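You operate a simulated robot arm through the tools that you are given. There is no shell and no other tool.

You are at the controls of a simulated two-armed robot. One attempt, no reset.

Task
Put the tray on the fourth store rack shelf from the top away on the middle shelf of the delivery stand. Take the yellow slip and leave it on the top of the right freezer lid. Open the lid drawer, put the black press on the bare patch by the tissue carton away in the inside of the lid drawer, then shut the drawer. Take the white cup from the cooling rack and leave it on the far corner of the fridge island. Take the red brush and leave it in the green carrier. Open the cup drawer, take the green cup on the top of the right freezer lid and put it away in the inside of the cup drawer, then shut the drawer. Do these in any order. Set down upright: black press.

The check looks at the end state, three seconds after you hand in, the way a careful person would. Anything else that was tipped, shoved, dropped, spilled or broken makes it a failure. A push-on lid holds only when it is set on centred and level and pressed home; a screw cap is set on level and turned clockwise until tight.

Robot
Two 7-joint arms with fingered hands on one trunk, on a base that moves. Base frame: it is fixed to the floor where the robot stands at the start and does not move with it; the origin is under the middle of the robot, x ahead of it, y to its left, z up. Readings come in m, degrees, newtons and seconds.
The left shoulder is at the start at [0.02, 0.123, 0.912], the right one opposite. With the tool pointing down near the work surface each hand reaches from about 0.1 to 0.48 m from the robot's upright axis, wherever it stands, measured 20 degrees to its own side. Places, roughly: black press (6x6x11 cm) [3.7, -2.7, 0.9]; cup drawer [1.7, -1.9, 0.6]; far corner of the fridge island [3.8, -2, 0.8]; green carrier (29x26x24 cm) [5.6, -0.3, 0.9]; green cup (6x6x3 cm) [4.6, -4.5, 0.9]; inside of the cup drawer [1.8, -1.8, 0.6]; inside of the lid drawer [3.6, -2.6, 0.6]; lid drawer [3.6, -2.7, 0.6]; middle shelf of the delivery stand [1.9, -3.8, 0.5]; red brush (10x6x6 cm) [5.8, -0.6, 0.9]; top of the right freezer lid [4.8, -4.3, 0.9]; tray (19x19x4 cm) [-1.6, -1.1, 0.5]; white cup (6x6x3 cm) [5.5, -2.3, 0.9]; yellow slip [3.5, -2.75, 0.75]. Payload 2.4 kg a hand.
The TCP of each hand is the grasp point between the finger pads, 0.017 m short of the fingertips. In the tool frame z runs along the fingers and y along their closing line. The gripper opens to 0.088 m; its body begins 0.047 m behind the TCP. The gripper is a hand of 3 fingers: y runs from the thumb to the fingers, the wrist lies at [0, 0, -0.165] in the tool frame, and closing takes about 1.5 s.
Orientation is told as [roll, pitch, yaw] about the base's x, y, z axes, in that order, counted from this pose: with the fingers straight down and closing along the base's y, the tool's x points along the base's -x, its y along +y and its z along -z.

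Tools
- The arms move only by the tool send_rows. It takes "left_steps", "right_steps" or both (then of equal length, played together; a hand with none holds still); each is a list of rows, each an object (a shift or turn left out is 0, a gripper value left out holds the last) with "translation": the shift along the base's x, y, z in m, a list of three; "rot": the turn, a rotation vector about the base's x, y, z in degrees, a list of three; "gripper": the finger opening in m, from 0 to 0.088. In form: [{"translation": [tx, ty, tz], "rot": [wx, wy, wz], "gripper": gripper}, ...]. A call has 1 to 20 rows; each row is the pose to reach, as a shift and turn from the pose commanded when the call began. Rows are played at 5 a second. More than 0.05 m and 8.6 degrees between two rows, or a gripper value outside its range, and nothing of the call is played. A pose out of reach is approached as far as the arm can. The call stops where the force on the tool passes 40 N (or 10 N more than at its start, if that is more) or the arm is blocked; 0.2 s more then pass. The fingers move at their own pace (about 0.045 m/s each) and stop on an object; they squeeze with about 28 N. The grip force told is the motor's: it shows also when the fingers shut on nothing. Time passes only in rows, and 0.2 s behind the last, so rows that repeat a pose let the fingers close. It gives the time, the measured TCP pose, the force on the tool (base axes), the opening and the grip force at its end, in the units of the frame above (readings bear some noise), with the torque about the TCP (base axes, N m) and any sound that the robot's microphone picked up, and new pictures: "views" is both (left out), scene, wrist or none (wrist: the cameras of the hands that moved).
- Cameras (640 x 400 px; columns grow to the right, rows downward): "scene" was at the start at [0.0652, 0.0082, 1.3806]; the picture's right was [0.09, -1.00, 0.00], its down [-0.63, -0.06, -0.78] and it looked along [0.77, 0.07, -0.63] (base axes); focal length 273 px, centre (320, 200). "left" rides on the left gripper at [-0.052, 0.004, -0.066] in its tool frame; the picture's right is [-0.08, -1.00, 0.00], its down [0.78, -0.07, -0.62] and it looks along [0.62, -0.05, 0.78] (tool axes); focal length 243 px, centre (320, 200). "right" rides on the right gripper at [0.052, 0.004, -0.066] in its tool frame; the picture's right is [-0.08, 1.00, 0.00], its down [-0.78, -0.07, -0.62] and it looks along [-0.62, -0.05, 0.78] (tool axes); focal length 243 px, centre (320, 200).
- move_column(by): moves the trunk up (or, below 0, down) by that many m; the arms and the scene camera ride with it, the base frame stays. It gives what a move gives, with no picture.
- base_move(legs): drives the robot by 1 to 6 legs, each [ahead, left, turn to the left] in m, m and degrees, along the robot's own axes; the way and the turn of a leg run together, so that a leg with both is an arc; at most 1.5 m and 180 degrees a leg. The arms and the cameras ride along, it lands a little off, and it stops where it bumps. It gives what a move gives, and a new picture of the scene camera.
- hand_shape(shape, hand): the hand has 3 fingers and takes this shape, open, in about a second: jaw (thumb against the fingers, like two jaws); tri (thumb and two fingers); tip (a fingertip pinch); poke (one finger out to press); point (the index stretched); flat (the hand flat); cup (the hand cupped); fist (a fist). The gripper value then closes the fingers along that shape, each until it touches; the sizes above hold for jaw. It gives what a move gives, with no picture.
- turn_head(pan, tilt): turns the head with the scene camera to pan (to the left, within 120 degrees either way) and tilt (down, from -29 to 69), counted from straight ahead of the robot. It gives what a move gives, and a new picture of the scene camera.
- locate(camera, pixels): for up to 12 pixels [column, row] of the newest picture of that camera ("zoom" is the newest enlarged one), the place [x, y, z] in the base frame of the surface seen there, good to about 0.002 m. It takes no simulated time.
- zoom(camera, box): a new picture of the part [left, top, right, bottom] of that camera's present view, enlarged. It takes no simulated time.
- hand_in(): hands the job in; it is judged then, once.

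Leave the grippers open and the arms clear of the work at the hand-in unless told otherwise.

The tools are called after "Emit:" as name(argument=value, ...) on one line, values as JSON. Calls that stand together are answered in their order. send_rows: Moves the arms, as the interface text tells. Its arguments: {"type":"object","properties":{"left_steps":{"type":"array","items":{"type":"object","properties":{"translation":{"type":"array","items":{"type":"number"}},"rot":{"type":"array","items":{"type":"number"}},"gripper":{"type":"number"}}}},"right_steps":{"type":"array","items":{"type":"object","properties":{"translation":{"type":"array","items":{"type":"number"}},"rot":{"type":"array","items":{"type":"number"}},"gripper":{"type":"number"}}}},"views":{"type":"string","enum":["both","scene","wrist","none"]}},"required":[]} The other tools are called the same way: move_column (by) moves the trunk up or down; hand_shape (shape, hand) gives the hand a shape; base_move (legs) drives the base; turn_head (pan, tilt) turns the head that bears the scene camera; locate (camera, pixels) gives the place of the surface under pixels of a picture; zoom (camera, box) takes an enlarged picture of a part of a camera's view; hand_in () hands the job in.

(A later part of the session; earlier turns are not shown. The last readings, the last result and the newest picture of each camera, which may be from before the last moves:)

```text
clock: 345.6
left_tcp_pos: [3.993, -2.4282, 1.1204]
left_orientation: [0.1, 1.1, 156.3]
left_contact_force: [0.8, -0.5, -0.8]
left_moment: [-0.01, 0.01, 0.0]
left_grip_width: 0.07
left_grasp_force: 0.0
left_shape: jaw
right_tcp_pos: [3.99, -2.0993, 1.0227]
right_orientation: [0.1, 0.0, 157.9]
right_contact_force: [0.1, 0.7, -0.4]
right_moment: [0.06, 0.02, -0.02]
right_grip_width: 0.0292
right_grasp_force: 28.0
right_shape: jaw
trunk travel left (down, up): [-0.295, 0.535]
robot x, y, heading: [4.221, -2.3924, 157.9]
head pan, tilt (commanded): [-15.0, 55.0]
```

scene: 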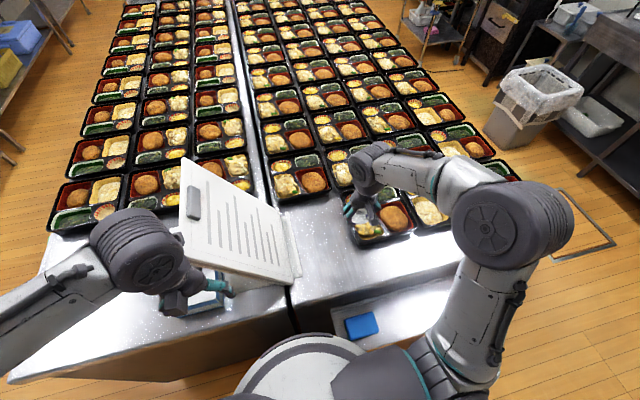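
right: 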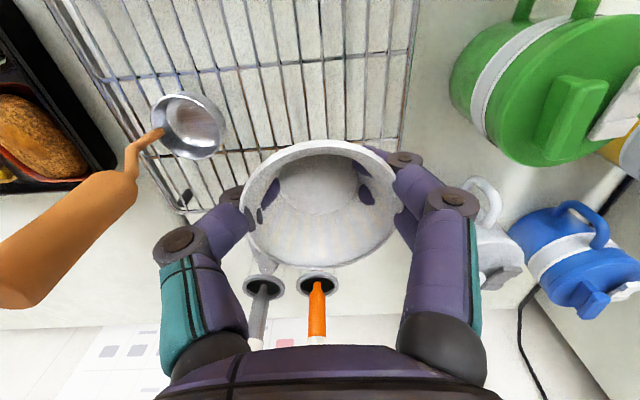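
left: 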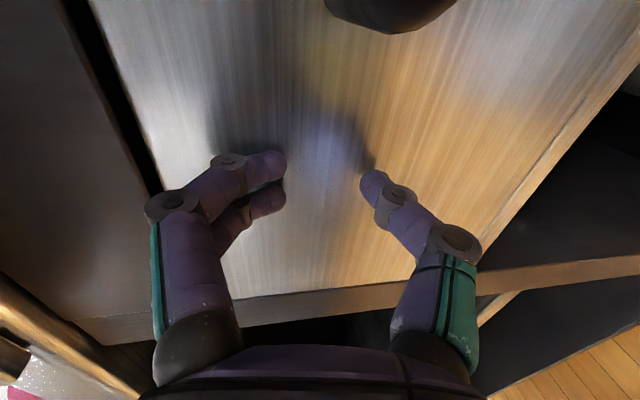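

Emit:
send_rows(right_steps=[{"translation": [-0.04, 0.007, 0]}, {"translation": [-0.08, 0.0135, 0]}, {"translation": [-0.12, 0.02, 0]}, {"translation": [-0.1576, 0.0267, 0]}, {"translation": [-0.1576, 0.0267, -0.03]}], views="both")

```text
clock: 346.8
left_tcp_pos: [3.9925, -2.4288, 1.1209]
left_orientation: [0.0, 1.0, 156.3]
left_contact_force: [-0.7, -1.2, 0.6]
left_moment: [0.01, 0.0, -0.01]
left_grip_width: 0.0699
left_grasp_force: 0.1
left_shape: jaw
right_tcp_pos: [3.8421, -2.0807, 0.9938]
right_orientation: [0.0, 0.2, 157.9]
right_contact_force: [0.4, -0.2, -0.1]
right_moment: [-0.01, -0.01, -0.01]
right_grip_width: 0.0282
right_grasp_force: 27.7
right_shape: jaw
right hand out of reach, approached as far as the arm can: row 4, 5
trunk travel left (down, up): [-0.295, 0.535]
robot x, y, heading: [4.2248, -2.3934, 158.1]
head pan, tilt (commanded): [-15.0, 55.0]
```

scene: 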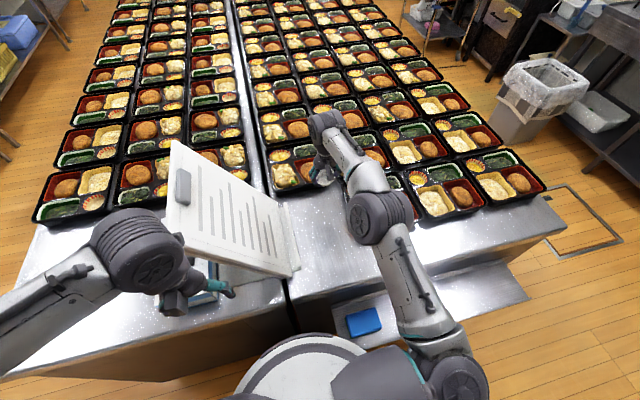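
right: 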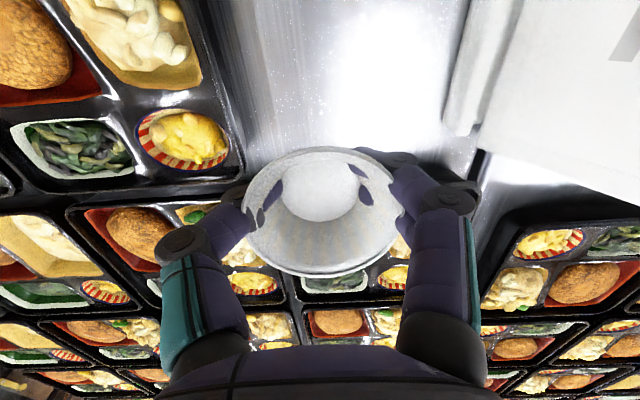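

Emit:
locate(camera="right", pixels=[[238, 175], [232, 100], [250, 120], [215, 60], [455, 130], [470, 60], [330, 100], [420, 120], [480, 180], [290, 300], [400, 270], [520, 215]])

```text
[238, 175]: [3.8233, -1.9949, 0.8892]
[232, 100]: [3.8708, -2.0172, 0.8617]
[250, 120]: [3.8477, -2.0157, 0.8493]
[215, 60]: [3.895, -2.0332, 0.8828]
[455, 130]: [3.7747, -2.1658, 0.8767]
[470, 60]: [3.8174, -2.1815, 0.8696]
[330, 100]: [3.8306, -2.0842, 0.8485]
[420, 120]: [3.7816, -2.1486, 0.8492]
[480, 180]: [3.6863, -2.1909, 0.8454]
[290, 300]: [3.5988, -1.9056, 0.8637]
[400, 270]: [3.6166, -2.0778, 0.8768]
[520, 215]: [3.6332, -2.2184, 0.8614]
```

The spot below is bare, with over 1.5 cm to the tray on one side and 5 cm to the holder on the other. I'll lower the cup to just above the table.

Emit:
send_rows(right_steps=[{"translation": [0, 0, -0.035]}, {"translation": [0, 0, -0.07]}, {"translation": [0, 0, -0.1]}, {"translation": [0, 0, -0.115]}], views="wrist")

Emit:
locate(camera="right", pixels=[[250, 210], [320, 152], [395, 190], [290, 265], [350, 268], [320, 120], [200, 120], [450, 150]])

```text
clock: 347.8
left_tcp_pos: [3.9922, -2.4272, 1.1207]
left_orientation: [-0.1, 1.2, 156.4]
left_contact_force: [-1.4, 0.4, -0.3]
left_moment: [-0.07, -0.04, 0.0]
left_grip_width: 0.0698
left_grasp_force: 0.0
left_shape: jaw
right_tcp_pos: [3.841, -2.0793, 0.876]
right_orientation: [0.1, 0.0, 157.8]
right_contact_force: [0.5, 0.1, 0.0]
right_moment: [-0.01, 0.02, 0.0]
right_grip_width: 0.0284
right_grasp_force: 28.4
right_shape: jaw
trunk travel left (down, up): [-0.295, 0.535]
robot x, y, heading: [4.222, -2.3921, 157.7]
head pan, tilt (commanded): [-15.0, 55.0]
```

right: 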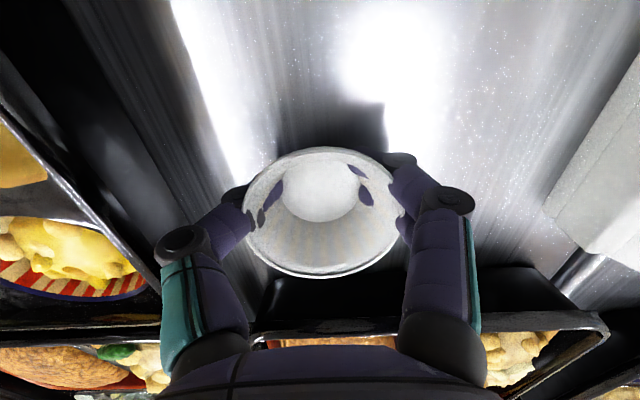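

```text
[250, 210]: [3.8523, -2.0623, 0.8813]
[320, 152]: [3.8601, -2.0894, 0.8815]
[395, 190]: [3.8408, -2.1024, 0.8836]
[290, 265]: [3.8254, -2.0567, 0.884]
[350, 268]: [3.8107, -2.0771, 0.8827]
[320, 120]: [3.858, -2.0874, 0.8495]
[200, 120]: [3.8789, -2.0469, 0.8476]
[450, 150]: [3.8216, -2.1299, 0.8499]
```

Emit:
send_rows(right_steps=[{"translation": [0, 0, -0.004]}, {"translation": [0, 0, -0.007]}, {"translation": [0, 0, -0.0085]}, {"translation": [0, 0, -0.0085]}], views="wrist")

Emit:
locate(camera="right", pixels=[[250, 210], [320, 152], [395, 190], [290, 265], [350, 268], [320, 120]])

```text
clock: 348.8
left_tcp_pos: [3.9918, -2.4288, 1.1223]
left_orientation: [0.0, 1.1, 156.3]
left_contact_force: [0.0, 0.3, 0.3]
left_moment: [0.0, 0.02, 0.0]
left_grip_width: 0.0699
left_grasp_force: 0.0
left_shape: jaw
right_tcp_pos: [3.8411, -2.0772, 0.8671]
right_orientation: [0.1, 0.0, 157.9]
right_contact_force: [-0.4, -0.3, -0.4]
right_moment: [-0.02, -0.01, 0.0]
right_grip_width: 0.0287
right_grasp_force: 28.0
right_shape: jaw
trunk travel left (down, up): [-0.295, 0.535]
robot x, y, heading: [4.2254, -2.3892, 158.0]
head pan, tilt (commanded): [-15.0, 55.0]
```

right: 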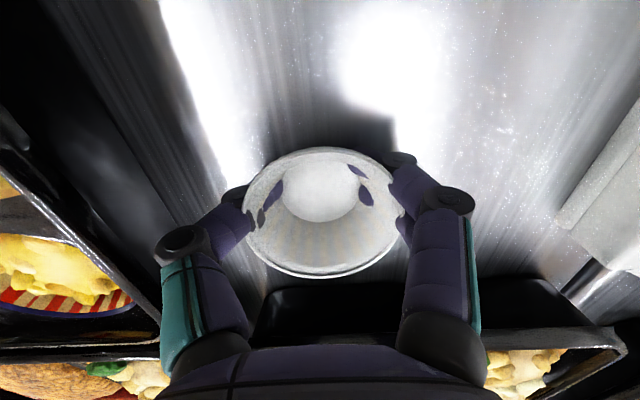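

```text
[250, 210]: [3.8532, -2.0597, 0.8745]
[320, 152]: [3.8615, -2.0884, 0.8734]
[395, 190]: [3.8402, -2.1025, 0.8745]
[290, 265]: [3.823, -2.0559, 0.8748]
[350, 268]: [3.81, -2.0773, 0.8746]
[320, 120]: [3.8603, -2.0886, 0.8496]
```

About 1 mm left. I'll lower 1 mm, open to 0.06 and rise.

Emit:
send_rows(right_steps=[{"translation": [0, 0, -0.001]}, {"translation": [0, 0, -0.001], "gripper": 0.035}, {"translation": [0, 0, -0.001], "gripper": 0.05}, {"translation": [0, 0, -0.001], "gripper": 0.06}, {"translation": [0, 0, -0.001], "gripper": 0.06}, {"translation": [0, 0, 0.02]}, {"translation": [0, 0, 0.06]}, {"translation": [0, 0, 0.1]}, {"translation": [0, 0, 0.14]}], views="both")

Emit:
locate(camera="right", pixels=[[320, 90], [300, 120], [340, 120], [320, 110]])

```text
clock: 350.8
left_tcp_pos: [3.9918, -2.4269, 1.1204]
left_orientation: [0.0, 1.1, 156.4]
left_contact_force: [0.2, 0.3, 0.3]
left_moment: [-0.05, -0.05, -0.02]
left_grip_width: 0.0699
left_grasp_force: 0.0
left_shape: jaw
right_tcp_pos: [3.841, -2.0776, 1.0064]
right_orientation: [0.1, 0.1, 157.9]
right_contact_force: [0.2, -0.1, 0.9]
right_moment: [-0.04, 0.01, 0.04]
right_grip_width: 0.0597
right_grasp_force: 0.0
right_shape: jaw
trunk travel left (down, up): [-0.295, 0.535]
robot x, y, heading: [4.223, -2.3914, 157.6]
head pan, tilt (commanded): [-15.0, 55.0]
```

scene: 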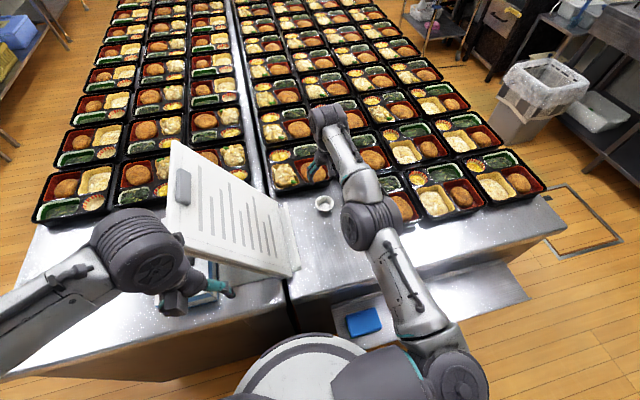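
right: 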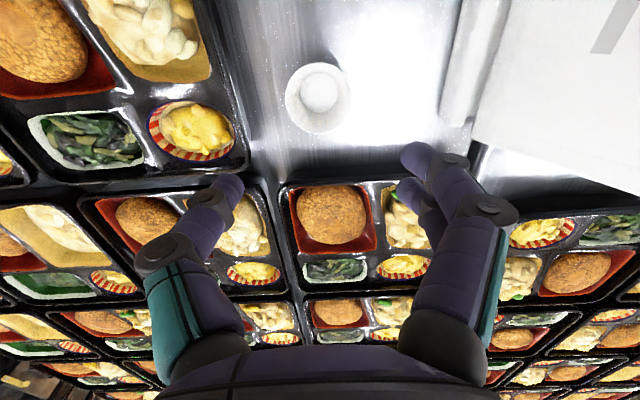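

```text
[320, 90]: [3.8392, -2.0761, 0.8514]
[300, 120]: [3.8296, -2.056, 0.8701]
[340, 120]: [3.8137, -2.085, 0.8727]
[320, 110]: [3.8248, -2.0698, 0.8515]
```

The white cup stands in the bare corner slot. Now for the brush: I'll raise and pull in the right hand, back off, strafe along the passage and turn to face the sink counter.

Emit:
send_rows(right_steps=[{"translation": [0, 0, 0.05]}, {"translation": [0.035, -0.0145, 0.07]}, {"translation": [0.07, -0.029, 0.07]}, {"translation": [0.105, -0.043, 0.07]}, {"translation": [0.14, -0.057, 0.07]}], views="none")

Emit:
base_move(legs=[[-0.35, 0, 0], [0, -0.75, 0], [0, 0, -90]])

Emit:
turn_head(pan=0, tilt=30)

```text
clock: 352.0
left_tcp_pos: [3.9936, -2.4287, 1.1209]
left_orientation: [-0.1, 1.1, 156.3]
left_contact_force: [0.8, 0.9, -0.2]
left_moment: [0.04, 0.01, -0.01]
left_grip_width: 0.0698
left_grasp_force: 0.0
left_shape: jaw
right_tcp_pos: [3.9812, -2.1359, 1.0793]
right_orientation: [0.1, 0.0, 157.8]
right_contact_force: [-1.0, -0.7, 0.1]
right_moment: [-0.02, 0.02, 0.04]
right_grip_width: 0.0597
right_grasp_force: 0.0
right_shape: jaw
right hand out of reach, approached as far as the arm can: row 1
trunk travel left (down, up): [-0.295, 0.535]
robot x, y, heading: [4.2225, -2.3893, 157.8]
head pan, tilt (commanded): [-15.0, 55.0]
```

```text
clock: 361.8
left_tcp_pos: [4.795, -1.5829, 1.1207]
left_orientation: [0.0, 1.0, 66.8]
left_contact_force: [0.2, -1.0, 0.6]
left_moment: [-0.04, -0.01, -0.01]
left_grip_width: 0.0699
left_grasp_force: 0.0
left_shape: jaw
right_tcp_pos: [5.088, -1.5685, 1.0787]
right_orientation: [0.1, 0.0, 68.3]
right_contact_force: [0.0, 0.4, 0.4]
right_moment: [-0.01, 0.0, 0.01]
right_grip_width: 0.0598
right_grasp_force: 0.1
right_shape: jaw
trunk travel left (down, up): [-0.295, 0.535]
robot x, y, heading: [4.8359, -1.8143, 68.5]
head pan, tilt (commanded): [-15.0, 55.0]
```

scene: 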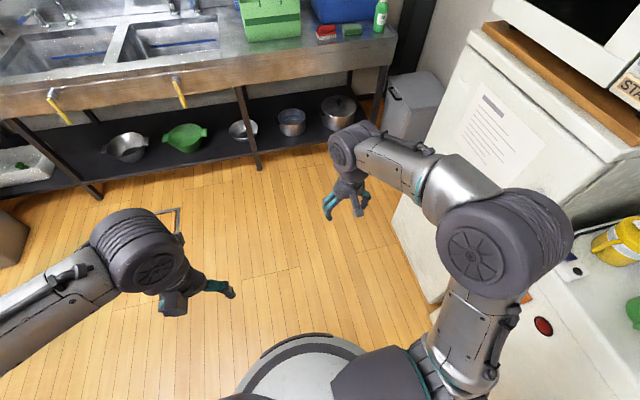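

```text
clock: 362.7
left_tcp_pos: [4.7945, -1.5839, 1.1211]
left_orientation: [-0.1, 1.2, 66.8]
left_contact_force: [0.2, 0.5, -0.1]
left_moment: [0.0, 0.04, 0.02]
left_grip_width: 0.0699
left_grasp_force: 0.1
left_shape: jaw
right_tcp_pos: [5.0878, -1.5677, 1.0773]
right_orientation: [0.1, 0.0, 68.4]
right_contact_force: [-0.7, 0.9, 0.2]
right_moment: [-0.05, 0.01, -0.02]
right_grip_width: 0.0599
right_grasp_force: 0.0
right_shape: jaw
trunk travel left (down, up): [-0.295, 0.535]
robot x, y, heading: [4.8326, -1.8114, 68.3]
head pan, tilt (commanded): [0.0, 30.0]
```

scene: 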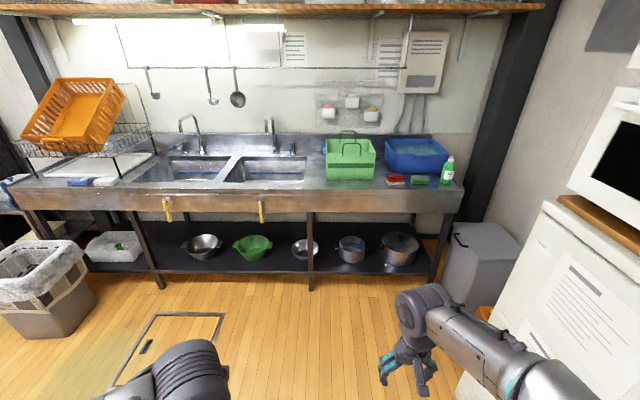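

I face the sink counter: red brush at about (396,180), green carrier at (350,160). I'll zoom in and measure.

Emit:
zoom(camera="scene", box=[310, 120, 470, 220])

Emit:
locate(camera="scene", pixels=[[396, 179], [390, 183], [404, 183], [420, 181], [350, 170], [326, 178], [376, 178], [350, 145], [448, 170], [380, 190], [465, 190], [440, 280]])

```text
4.00 times, centred on (390, 170) of scene
```

zoom: 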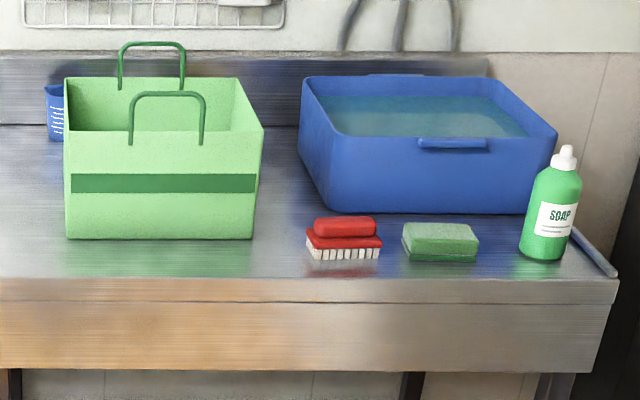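

```text
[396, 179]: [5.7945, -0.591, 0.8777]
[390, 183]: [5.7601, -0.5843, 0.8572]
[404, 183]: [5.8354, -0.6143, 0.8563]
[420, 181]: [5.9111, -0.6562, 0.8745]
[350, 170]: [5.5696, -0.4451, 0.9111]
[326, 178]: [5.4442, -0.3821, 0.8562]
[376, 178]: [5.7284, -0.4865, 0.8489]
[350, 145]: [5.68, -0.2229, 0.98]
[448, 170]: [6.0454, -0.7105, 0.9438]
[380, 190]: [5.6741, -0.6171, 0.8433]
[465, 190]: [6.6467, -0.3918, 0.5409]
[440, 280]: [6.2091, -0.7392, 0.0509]
```

Emit:
locate(camera="scene", pixels=[[480, 235], [450, 240], [515, 240], [445, 290], [545, 205], [470, 330], [330, 195], [385, 192]])

Emit:
locate(camera="zoom", pixels=[[345, 220], [345, 240], [310, 240], [380, 240], [345, 255], [318, 225], [372, 225], [345, 268], [100, 135], [200, 135], [245, 100], [235, 82]])

```text
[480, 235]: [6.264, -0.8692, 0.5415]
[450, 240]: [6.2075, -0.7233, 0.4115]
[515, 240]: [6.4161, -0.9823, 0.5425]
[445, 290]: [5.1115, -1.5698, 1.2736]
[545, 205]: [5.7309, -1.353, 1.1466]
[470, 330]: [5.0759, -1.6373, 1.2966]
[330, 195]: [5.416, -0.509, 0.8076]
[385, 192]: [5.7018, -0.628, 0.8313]
```

```text
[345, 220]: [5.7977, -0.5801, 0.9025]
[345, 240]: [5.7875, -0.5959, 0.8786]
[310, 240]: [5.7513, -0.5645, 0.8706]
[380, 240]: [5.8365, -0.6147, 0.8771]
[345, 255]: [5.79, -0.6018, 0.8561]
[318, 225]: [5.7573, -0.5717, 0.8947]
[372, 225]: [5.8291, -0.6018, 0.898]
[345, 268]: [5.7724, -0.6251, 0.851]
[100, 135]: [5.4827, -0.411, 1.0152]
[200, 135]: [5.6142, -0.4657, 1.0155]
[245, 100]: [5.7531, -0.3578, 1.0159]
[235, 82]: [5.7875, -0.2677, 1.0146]
```

Emit:
locate(camera="zoom", pixels=[[166, 94], [130, 125], [204, 125], [150, 44], [120, 75], [184, 75], [68, 133], [258, 130], [66, 85], [160, 110], [345, 214], [430, 205]])

```text
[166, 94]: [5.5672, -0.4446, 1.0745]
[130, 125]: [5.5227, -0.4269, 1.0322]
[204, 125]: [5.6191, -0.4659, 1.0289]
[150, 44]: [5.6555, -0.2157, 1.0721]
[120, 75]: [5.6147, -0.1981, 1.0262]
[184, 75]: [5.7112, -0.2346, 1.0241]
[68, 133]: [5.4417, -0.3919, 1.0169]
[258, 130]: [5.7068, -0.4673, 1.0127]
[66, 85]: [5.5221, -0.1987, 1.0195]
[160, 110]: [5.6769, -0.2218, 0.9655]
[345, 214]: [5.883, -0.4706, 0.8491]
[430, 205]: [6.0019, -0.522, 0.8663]
```

The carrier is open on top (rim z 1.015, two loop handles up to 1.075); the brush stands on the counter (z 0.851). I'll drive ahead first, then sidestep right to stay clear of the fridge.

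Emit:
base_move(legs=[[0, 0, -0.8], [0.85, 0, 0], [0.0, -0.3, 0], [0.18, 0, 0]])

Emit:
turn_head(pan=0, tilt=50)

```text
clock: 370.2
left_tcp_pos: [5.4606, -0.7487, 1.1207]
left_orientation: [0.0, 1.2, 66.3]
left_contact_force: [0.4, 0.7, -0.4]
left_moment: [-0.02, -0.01, 0.02]
left_grip_width: 0.0696
left_grasp_force: 0.1
left_shape: jaw
right_tcp_pos: [5.7542, -0.7345, 1.0779]
right_orientation: [0.1, 0.2, 67.9]
right_contact_force: [-0.3, -0.2, 0.0]
right_moment: [-0.01, 0.0, 0.01]
right_grip_width: 0.0595
right_grasp_force: 0.1
right_shape: jaw
trunk travel left (down, up): [-0.295, 0.535]
robot x, y, heading: [5.4994, -0.9813, 67.9]
head pan, tilt (commanded): [0.0, 30.0]
```

scene: 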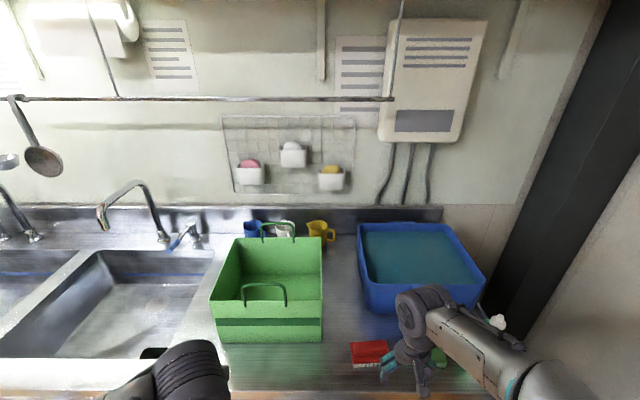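

```text
clock: 371.1
left_tcp_pos: [5.4595, -0.7481, 1.1204]
left_orientation: [0.0, 1.1, 66.3]
left_contact_force: [-1.2, 0.4, 0.8]
left_moment: [0.0, 0.02, 0.02]
left_grip_width: 0.0697
left_grasp_force: 0.0
left_shape: jaw
right_tcp_pos: [5.753, -0.7352, 1.0778]
right_orientation: [0.1, 0.0, 67.9]
right_contact_force: [0.3, -0.4, 0.8]
right_moment: [-0.03, -0.01, -0.01]
right_grip_width: 0.0595
right_grasp_force: 0.1
right_shape: jaw
trunk travel left (down, up): [-0.295, 0.535]
robot x, y, heading: [5.4999, -0.9785, 68.0]
head pan, tilt (commanded): [0.0, 50.0]
```

scene: 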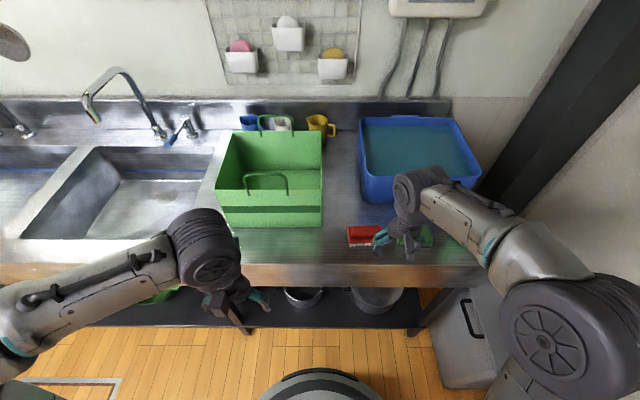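

I'm at the counter with the carrier's empty inside visible. I'll yaw the right hand +90° so it can close across the brush's short side.

Emit:
send_rows(right_steps=[{"rot": [0, 0, 8.2], "gripper": 0.08}, {"rot": [0, 0, 16.4]}, {"rot": [0, 0, 24.6]}, {"rot": [0, 0, 32.8]}, {"rot": [0, 0, 41]}, {"rot": [0, 0, 49.2]}, {"rot": [0, 0, 57.4]}, {"rot": [0, 0, 65.6]}, {"rot": [0, 0, 73.8]}, {"rot": [0, 0, 82]}, {"rot": [0, 0, 89.7]}], views="both")

```text
clock: 373.5
left_tcp_pos: [5.4604, -0.7482, 1.1208]
left_orientation: [0.0, 1.1, 66.3]
left_contact_force: [-0.1, 0.5, 1.5]
left_moment: [-0.03, 0.01, 0.04]
left_grip_width: 0.0698
left_grasp_force: 0.1
left_shape: jaw
right_tcp_pos: [5.7532, -0.7353, 1.0786]
right_orientation: [0.1, 0.0, 157.6]
right_contact_force: [-0.4, -0.8, -0.3]
right_moment: [-0.03, -0.03, 0.01]
right_grip_width: 0.0797
right_grasp_force: 0.0
right_shape: jaw
trunk travel left (down, up): [-0.295, 0.535]
robot x, y, heading: [5.4977, -0.9788, 68.3]
head pan, tilt (commanded): [0.0, 50.0]
```

scene: 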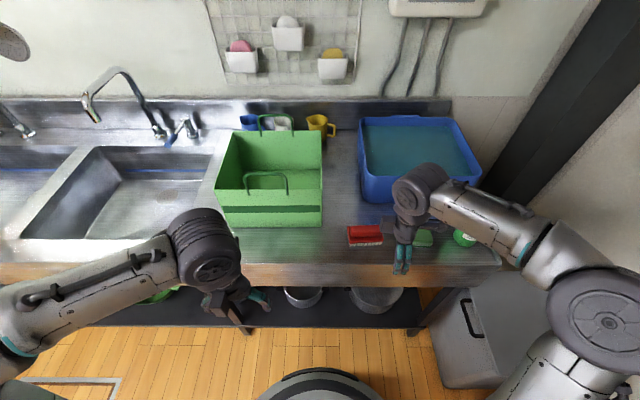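
right: 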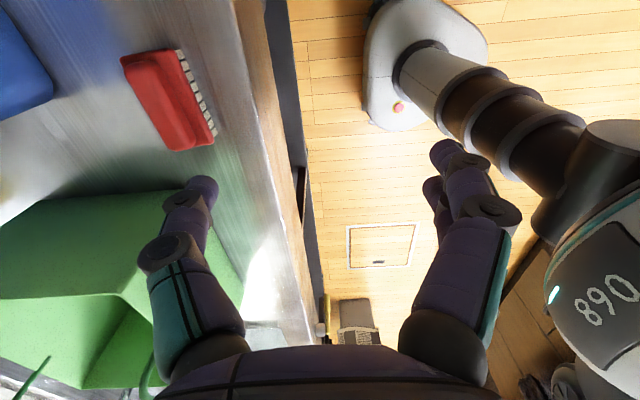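

The brush is visible at (170,100). I'll measure its corners in this picture.

Emit:
zoom(camera="right", box=[100, 30, 240, 170])

Emit:
locate(camera="zoom", pixels=[[180, 90], [330, 85], [300, 330], [430, 300], [250, 120], [350, 290], [230, 200], [390, 190], [310, 200], [240, 330]])

```text
2.86 times, centred on (170, 100) of right
```

zoom: 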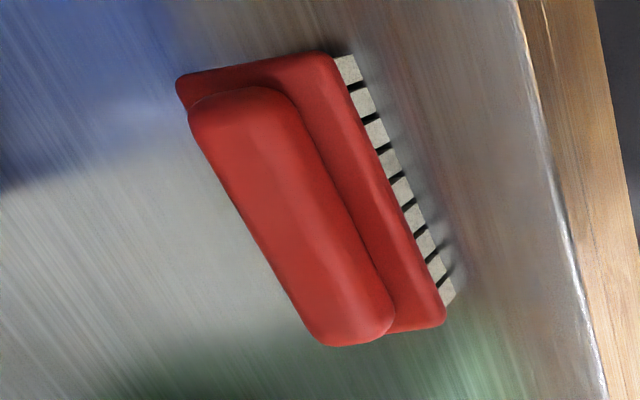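

```text
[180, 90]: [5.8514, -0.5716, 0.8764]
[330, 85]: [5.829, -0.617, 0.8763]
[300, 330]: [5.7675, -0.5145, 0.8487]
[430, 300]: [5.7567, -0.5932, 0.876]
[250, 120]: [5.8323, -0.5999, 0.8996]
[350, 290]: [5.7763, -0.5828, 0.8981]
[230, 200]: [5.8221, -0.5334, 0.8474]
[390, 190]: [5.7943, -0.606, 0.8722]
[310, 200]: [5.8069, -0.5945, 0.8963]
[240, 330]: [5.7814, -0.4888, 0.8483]
```

The brush's body is aligned with the counter; its top grip is centred at about (5.805,-0.590), z up to 0.90. I'll move over it and descend to grip the top.

Emit:
send_rows(right_steps=[{"translation": [0.013, 0.0365, 0], "gripper": 0.06}, {"translation": [0.026, 0.073, 0]}, {"translation": [0.039, 0.109, 0]}, {"translation": [0.0518, 0.1453, 0]}, {"translation": [0.0518, 0.1453, -0.045]}, {"translation": [0.0518, 0.1453, -0.09]}, {"translation": [0.0518, 0.1453, -0.125]}], views="both")

```text
clock: 375.1
left_tcp_pos: [5.461, -0.7478, 1.1218]
left_orientation: [0.1, 1.1, 66.2]
left_contact_force: [0.0, -0.6, 0.2]
left_moment: [0.0, 0.01, 0.0]
left_grip_width: 0.0699
left_grasp_force: 0.0
left_shape: jaw
right_tcp_pos: [5.8061, -0.5911, 0.9503]
right_orientation: [0.1, 0.0, 157.5]
right_contact_force: [-0.4, -0.1, 0.0]
right_moment: [0.02, -0.02, 0.02]
right_grip_width: 0.0606
right_grasp_force: 0.1
right_shape: jaw
right hand out of reach, approached as far as the arm can: row 4, 5
trunk travel left (down, up): [-0.295, 0.535]
robot x, y, heading: [5.5004, -0.9777, 67.8]
head pan, tilt (commanded): [0.0, 50.0]
```

scene: 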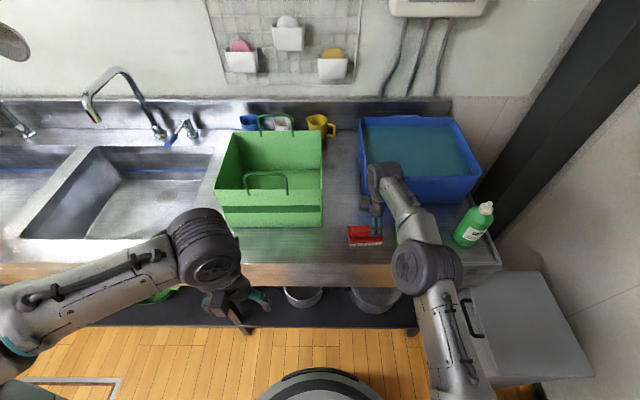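
right: 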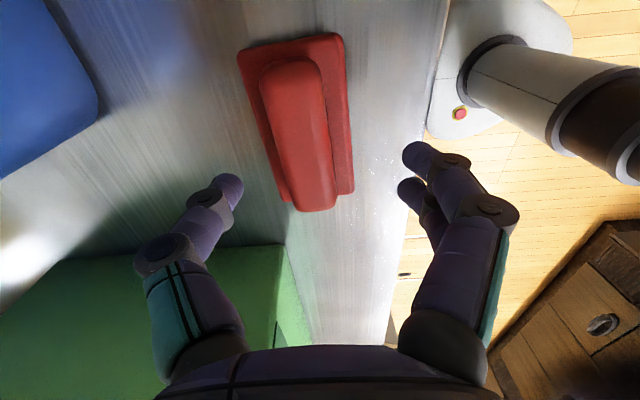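

Emit:
locate(camera="right", pixels=[[302, 135], [275, 130], [328, 130], [290, 65], [318, 205], [260, 60], [345, 60], [300, 100]])

```text
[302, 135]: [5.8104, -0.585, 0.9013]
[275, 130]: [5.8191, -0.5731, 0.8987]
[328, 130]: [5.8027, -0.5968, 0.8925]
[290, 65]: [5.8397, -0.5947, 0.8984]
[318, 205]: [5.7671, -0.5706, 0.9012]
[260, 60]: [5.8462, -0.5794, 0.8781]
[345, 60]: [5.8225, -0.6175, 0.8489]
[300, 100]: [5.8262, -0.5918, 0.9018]
```

Handle centre (5.804,-0.583), axis at -18°. I'll adjust by 8 mm and 4°, descend to 0.895 and close.

Emit:
send_rows(right_steps=[{"translation": [-0.002, 0.008, -0.01], "rot": [0, 0, 4]}, {"translation": [-0.002, 0.008, -0.035], "rot": [0, 0, 4]}, {"translation": [-0.002, 0.008, -0.0545], "rot": [0, 0, 4]}, {"translation": [-0.002, 0.008, -0.0545], "rot": [0, 0, 4], "gripper": 0.04}, {"translation": [-0.002, 0.008, -0.0545], "rot": [0, 0, 4], "gripper": 0.02}, {"translation": [-0.002, 0.008, -0.0545], "rot": [0, 0, 4], "gripper": 0.01}, {"translation": [-0.002, 0.008, -0.0545], "rot": [0, 0, 4], "gripper": 0.01}, {"translation": [-0.002, 0.008, -0.0545], "rot": [0, 0, 4], "gripper": 0.01}], views="wrist")

```text
clock: 376.9
left_tcp_pos: [5.4603, -0.7489, 1.1211]
left_orientation: [0.1, 1.1, 66.2]
left_contact_force: [-0.6, 0.5, 0.0]
left_moment: [-0.02, 0.0, 0.02]
left_grip_width: 0.0698
left_grasp_force: 0.1
left_shape: jaw
right_tcp_pos: [5.8019, -0.5864, 0.8988]
right_orientation: [-0.2, -0.1, 161.6]
right_contact_force: [0.8, 2.4, 8.3]
right_moment: [0.0, -0.03, 0.02]
right_grip_width: 0.0246
right_grasp_force: 28.0
right_shape: jaw
right hand out of reach, approached as far as the arm can: row 1, 2, 3, 4, 5, 6, 7, 8
trunk travel left (down, up): [-0.295, 0.535]
robot x, y, heading: [5.4971, -0.9789, 67.9]
head pan, tilt (commanded): [0.0, 50.0]
```

right: 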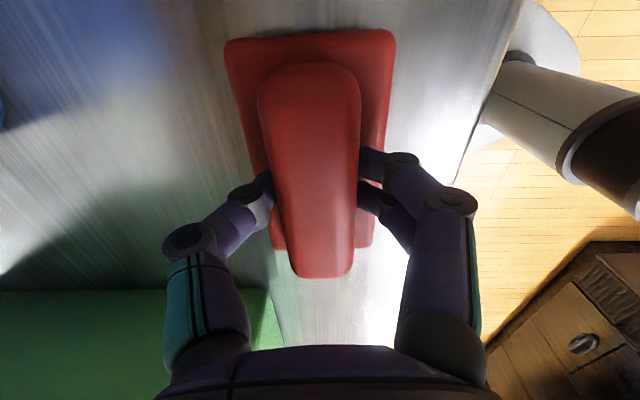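

The brush's grip is held at width 0.025. I'll lift it and check.

Emit:
send_rows(right_steps=[{"translation": [0, -0.003, 0.015]}, {"translation": [0, -0.006, 0.04]}, {"translation": [0, -0.01, 0.07]}], views="both")

```text
clock: 377.7
left_tcp_pos: [5.462, -0.7485, 1.1194]
left_orientation: [0.0, 1.1, 66.2]
left_contact_force: [-0.3, 0.0, 0.4]
left_moment: [0.0, -0.01, -0.01]
left_grip_width: 0.0698
left_grasp_force: 0.1
left_shape: jaw
right_tcp_pos: [5.8019, -0.5983, 0.9673]
right_orientation: [0.1, -0.1, 161.5]
right_contact_force: [-0.2, 0.3, -0.3]
right_moment: [0.0, 0.01, 0.03]
right_grip_width: 0.0245
right_grasp_force: 27.9
right_shape: jaw
trunk travel left (down, up): [-0.295, 0.535]
robot x, y, heading: [5.495, -0.9771, 67.9]
head pan, tilt (commanded): [0.0, 50.0]
```

scene: 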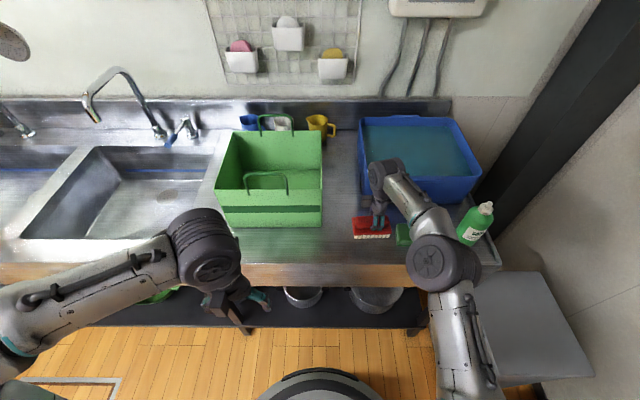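
right: 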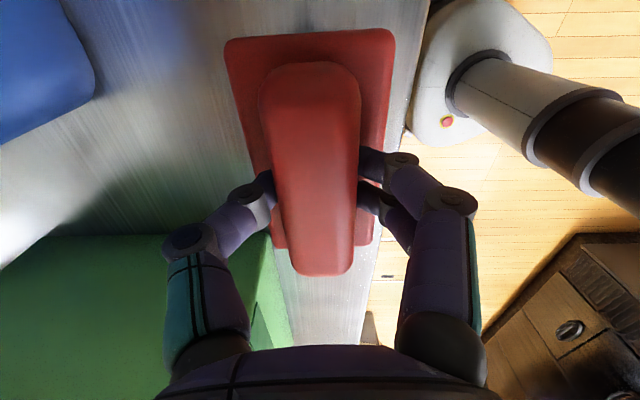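

The brush is held. Before carrying it over the carrier I'll check the arm's elbow height and look into the carrier from above.

Emit:
locate(camera="scene", pixels=[[435, 255], [405, 205], [385, 165], [440, 330], [265, 160], [280, 165], [240, 180], [322, 190], [322, 135], [268, 118], [268, 172], [300, 150]])

Emit:
zoom(camera="scene", box=[200, 90, 360, 240])

```text
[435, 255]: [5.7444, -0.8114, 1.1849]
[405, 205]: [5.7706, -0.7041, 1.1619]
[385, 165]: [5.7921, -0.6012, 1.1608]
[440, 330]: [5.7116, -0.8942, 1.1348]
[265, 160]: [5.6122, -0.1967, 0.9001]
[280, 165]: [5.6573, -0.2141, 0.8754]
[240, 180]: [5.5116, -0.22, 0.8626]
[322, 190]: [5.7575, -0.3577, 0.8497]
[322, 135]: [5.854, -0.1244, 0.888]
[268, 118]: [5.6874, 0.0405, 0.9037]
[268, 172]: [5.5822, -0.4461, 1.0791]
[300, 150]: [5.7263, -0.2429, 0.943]
```

```text
2.67 times, centred on (280, 165) of scene
```

zoom: 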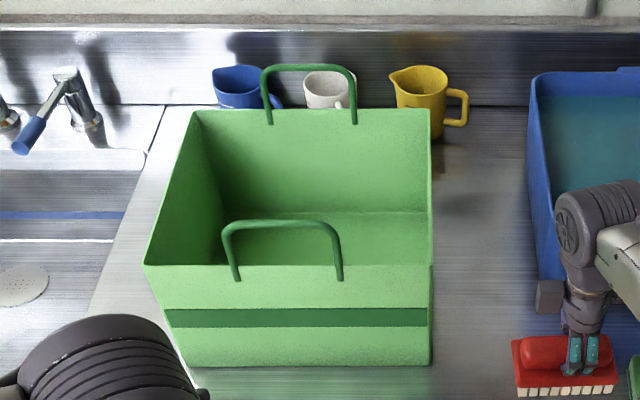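

I'll raise the trunk 15 cm so the forearm clears the carrier's front handle, then move the base left and ahead so the brush comes over the carrier's opening.

Emit:
move_column(by=0.15)

Emit:
base_move(legs=[[0, 0.162, -0.3], [0.1, 0, 0]])

Emit:
turn_head(pan=-5, tilt=62)

Emit:
zoom(camera="right", box=[0, 0, 640, 400])

```text
clock: 379.4
left_tcp_pos: [5.461, -0.7486, 1.2707]
left_orientation: [0.0, 1.1, 66.2]
left_contact_force: [0.2, 0.1, 0.2]
left_moment: [0.0, -0.03, 0.01]
left_grip_width: 0.0699
left_grasp_force: 0.0
left_shape: jaw
right_tcp_pos: [5.8027, -0.5988, 1.1166]
right_orientation: [0.2, 0.0, 161.7]
right_contact_force: [0.3, 0.3, -0.7]
right_moment: [0.01, -0.01, -0.02]
right_grip_width: 0.0247
right_grasp_force: 28.8
right_shape: jaw
trunk travel left (down, up): [-0.445, 0.385]
robot x, y, heading: [5.4974, -0.9823, 67.7]
head pan, tilt (commanded): [0.0, 50.0]
```

```text
clock: 381.6
left_tcp_pos: [5.3486, -0.5921, 1.2706]
left_orientation: [0.0, 1.2, 66.0]
left_contact_force: [0.0, 0.0, 0.1]
left_moment: [-0.02, 0.0, -0.03]
left_grip_width: 0.0699
left_grasp_force: 0.2
left_shape: jaw
right_tcp_pos: [5.6916, -0.4434, 1.1167]
right_orientation: [0.1, 0.0, 161.2]
right_contact_force: [1.1, -0.1, -1.5]
right_moment: [0.01, -0.01, -0.01]
right_grip_width: 0.0246
right_grasp_force: 27.8
right_shape: jaw
trunk travel left (down, up): [-0.445, 0.385]
robot x, y, heading: [5.3864, -0.8215, 67.6]
head pan, tilt (commanded): [0.0, 50.0]
```

scene: 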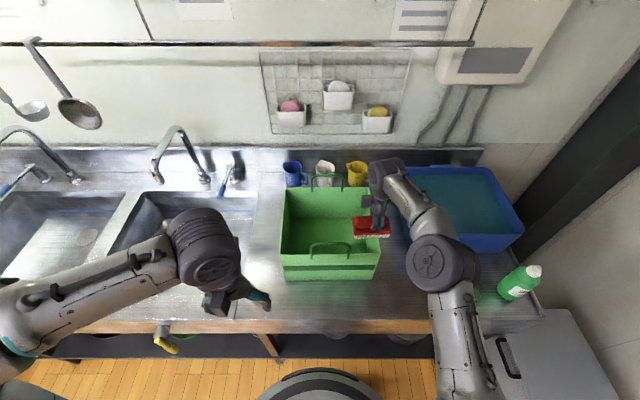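

```text
clock: 382.4
left_tcp_pos: [5.3483, -0.5934, 1.2713]
left_orientation: [0.0, 1.1, 66.0]
left_contact_force: [0.1, 0.5, 0.2]
left_moment: [-0.05, -0.04, 0.02]
left_grip_width: 0.07
left_grasp_force: 0.1
left_shape: jaw
right_tcp_pos: [5.6913, -0.4447, 1.1165]
right_orientation: [0.1, 0.0, 161.2]
right_contact_force: [-0.5, -0.2, -1.2]
right_moment: [-0.03, 0.01, -0.01]
right_grip_width: 0.0245
right_grasp_force: 27.7
right_shape: jaw
trunk travel left (down, up): [-0.445, 0.385]
robot x, y, heading: [5.3862, -0.8247, 67.5]
head pan, tilt (commanded): [-5.0, 62.0]
```

scene: 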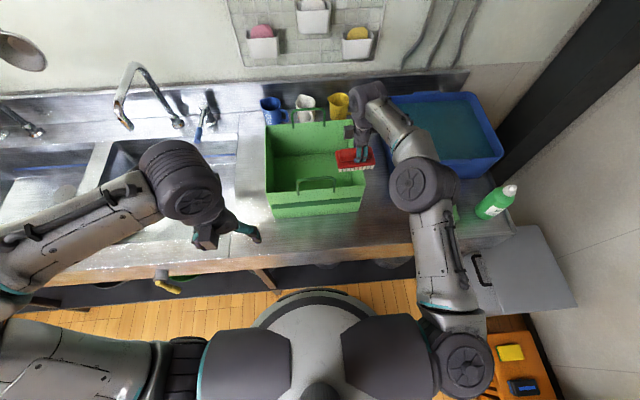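

```text
1.00 times, centred on (320, 200) of right (not enlarged: the box is as wide or as high as the picture)
```

zoom: 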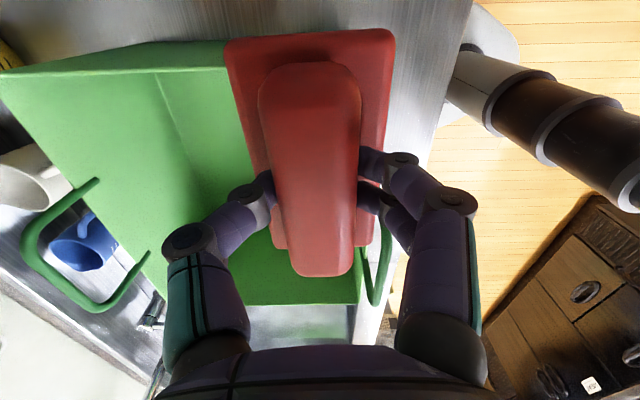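

The brush hovers near the carrier's right front. I'll measure the carrier's rim, handle and floor from here.

Emit:
zoom(camera="scene", box=[245, 80, 405, 230])

Emit:
locate(camera="zoom", pixels=[[80, 280], [310, 265], [60, 130], [290, 115], [110, 180], [160, 220], [200, 180], [150, 240], [190, 258], [250, 258], [130, 220], [240, 210]])

```text
2.67 times, centred on (325, 155) of scene
```

zoom: 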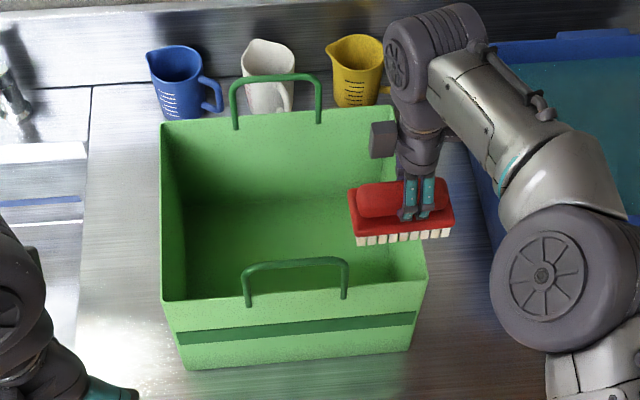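

```text
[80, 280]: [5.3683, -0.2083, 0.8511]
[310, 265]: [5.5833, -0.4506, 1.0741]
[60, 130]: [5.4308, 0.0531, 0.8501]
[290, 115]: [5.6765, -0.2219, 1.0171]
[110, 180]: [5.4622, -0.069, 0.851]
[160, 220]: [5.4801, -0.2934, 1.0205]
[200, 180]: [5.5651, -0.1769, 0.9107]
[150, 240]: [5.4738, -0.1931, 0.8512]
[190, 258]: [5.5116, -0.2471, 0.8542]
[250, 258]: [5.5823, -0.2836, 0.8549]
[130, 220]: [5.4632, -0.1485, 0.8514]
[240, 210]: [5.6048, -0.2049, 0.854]
```

Carrier floor is at z≈0.8545. I'll go 3 cm ahead with the base, then move the brush 8 cm left over the opening at the present height.

Emit:
base_move(legs=[[0.03, 0, 0]])

Emit:
send_rows(right_steps=[{"translation": [-0.03, 0.0124, 0], "rot": [0, 0, -2]}, {"translation": [-0.055, 0.0226, 0], "rot": [0, 0, -4]}, {"translation": [-0.075, 0.031, 0], "rot": [0, 0, -4]}], views="both")

Emit:
zoom(camera="scene", box=[245, 80, 405, 230])

```text
clock: 383.2
left_tcp_pos: [5.3612, -0.5619, 1.2703]
left_orientation: [0.0, 1.2, 66.0]
left_contact_force: [-0.6, 0.2, 0.0]
left_moment: [0.03, -0.02, 0.02]
left_grip_width: 0.0698
left_grasp_force: 0.0
left_shape: jaw
right_tcp_pos: [5.7029, -0.4165, 1.1162]
right_orientation: [0.2, 0.0, 161.2]
right_contact_force: [0.2, -0.1, -1.3]
right_moment: [-0.01, 0.03, -0.01]
right_grip_width: 0.0246
right_grasp_force: 28.5
right_shape: jaw
trunk travel left (down, up): [-0.445, 0.385]
robot x, y, heading: [5.3963, -0.7959, 67.5]
head pan, tilt (commanded): [-5.0, 62.0]
```

scene: 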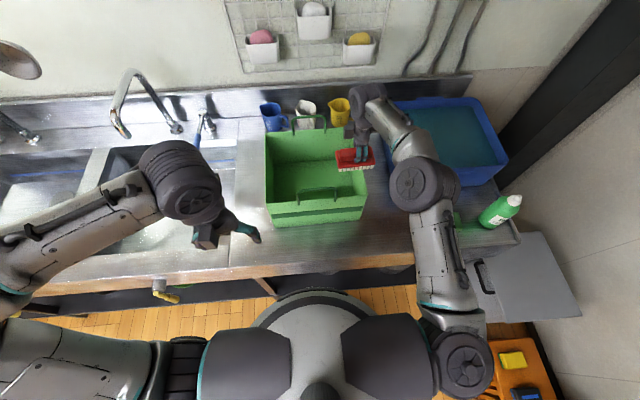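

```text
clock: 384.0
left_tcp_pos: [5.3594, -0.5654, 1.271]
left_orientation: [-0.1, 1.1, 66.0]
left_contact_force: [-0.4, -0.2, -0.9]
left_moment: [-0.02, 0.0, -0.02]
left_grip_width: 0.0697
left_grasp_force: 0.1
left_shape: jaw
right_tcp_pos: [5.624, -0.392, 1.1172]
right_orientation: [0.0, 0.2, 157.1]
right_contact_force: [-0.3, -0.6, -0.7]
right_moment: [-0.03, 0.02, -0.01]
right_grip_width: 0.0242
right_grasp_force: 27.8
right_shape: jaw
right hand out of reach, approached as far as the arm can: row 3
trunk travel left (down, up): [-0.445, 0.385]
robot x, y, heading: [5.3977, -0.7953, 67.7]
head pan, tilt (commanded): [-5.0, 62.0]
```

scene: 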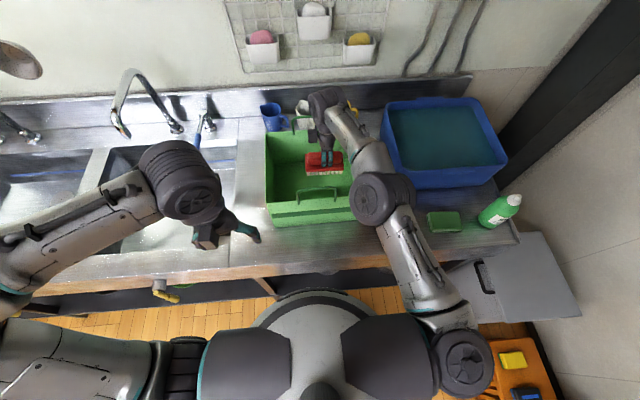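
right: 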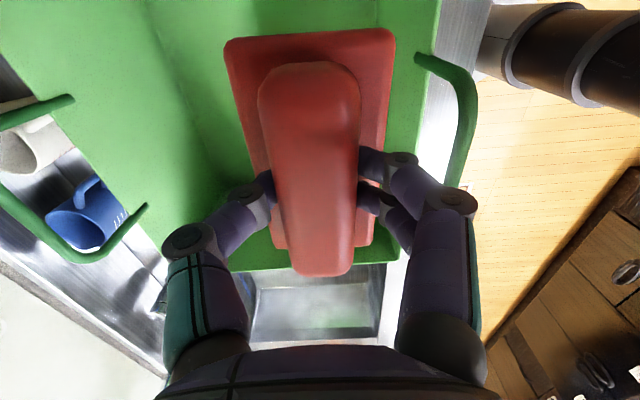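

```text
2.67 times, centred on (325, 155) of scene
```

zoom: 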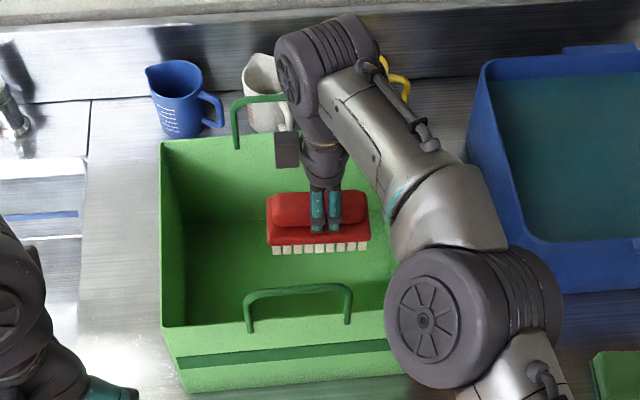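

The hand's knuckles would pass close to the front handle in this yaw. I'll raise 3 cm and turn the hand back by -90°, so the brush's long side runs front-to-back and the hand is slim in that direction.

Emit:
send_rows(right_steps=[{"translation": [0, 0, 0.03]}, {"translation": [0, 0, 0.03], "rot": [0, 0, -8]}, {"translation": [0, 0, 0.03], "rot": [0, 0, -16]}, {"translation": [0, 0, 0.03], "rot": [0, 0, -24]}, {"translation": [0, 0, 0.03], "rot": [0, 0, -32]}, {"translation": [0, 0, 0.03], "rot": [0, 0, -40]}, {"translation": [0, 0, 0.03], "rot": [0, 0, -48]}, {"translation": [0, 0, 0.03], "rot": [0, 0, -56]}, {"translation": [0, 0, 0.03], "rot": [0, 0, -64]}, {"translation": [0, 0, 0.03], "rot": [0, 0, -72]}, {"translation": [0, 0, 0.03], "rot": [0, 0, -80]}, {"translation": [0, 0, 0.03], "rot": [0, 0, -88]}], views="both")

Emit:
zoom(camera="scene", box=[245, 80, 405, 230])

```text
clock: 386.6
left_tcp_pos: [5.3605, -0.5644, 1.2718]
left_orientation: [0.0, 1.2, 65.9]
left_contact_force: [-0.9, -0.2, -0.3]
left_moment: [-0.02, 0.0, 0.02]
left_grip_width: 0.0698
left_grasp_force: 0.0
left_shape: jaw
right_tcp_pos: [5.6248, -0.3955, 1.147]
right_orientation: [0.0, -0.1, 69.1]
right_contact_force: [0.7, 0.1, -1.5]
right_moment: [0.0, -0.01, -0.03]
right_grip_width: 0.0244
right_grasp_force: 27.8
right_shape: jaw
right hand out of reach, approached as far as the arm can: row 2, 4, 9, 10
trunk travel left (down, up): [-0.445, 0.385]
robot x, y, heading: [5.3945, -0.7972, 67.3]
head pan, tilt (commanded): [-5.0, 62.0]
```

scene: 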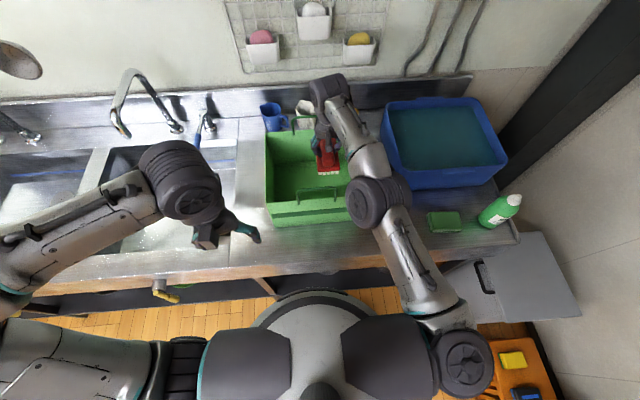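
right: 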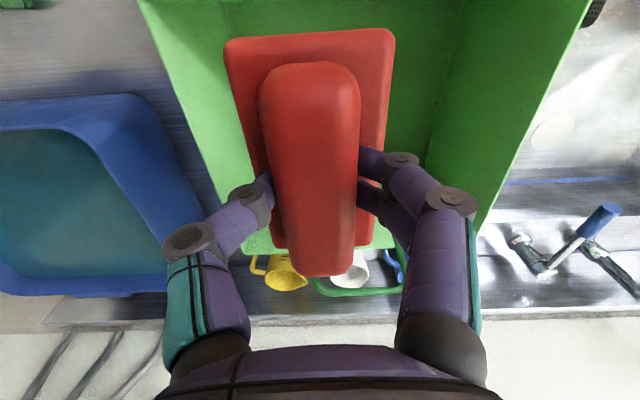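

```text
2.67 times, centred on (325, 155) of scene
```

zoom: 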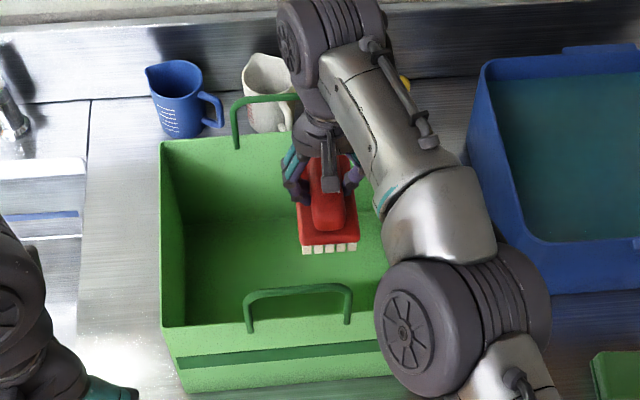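

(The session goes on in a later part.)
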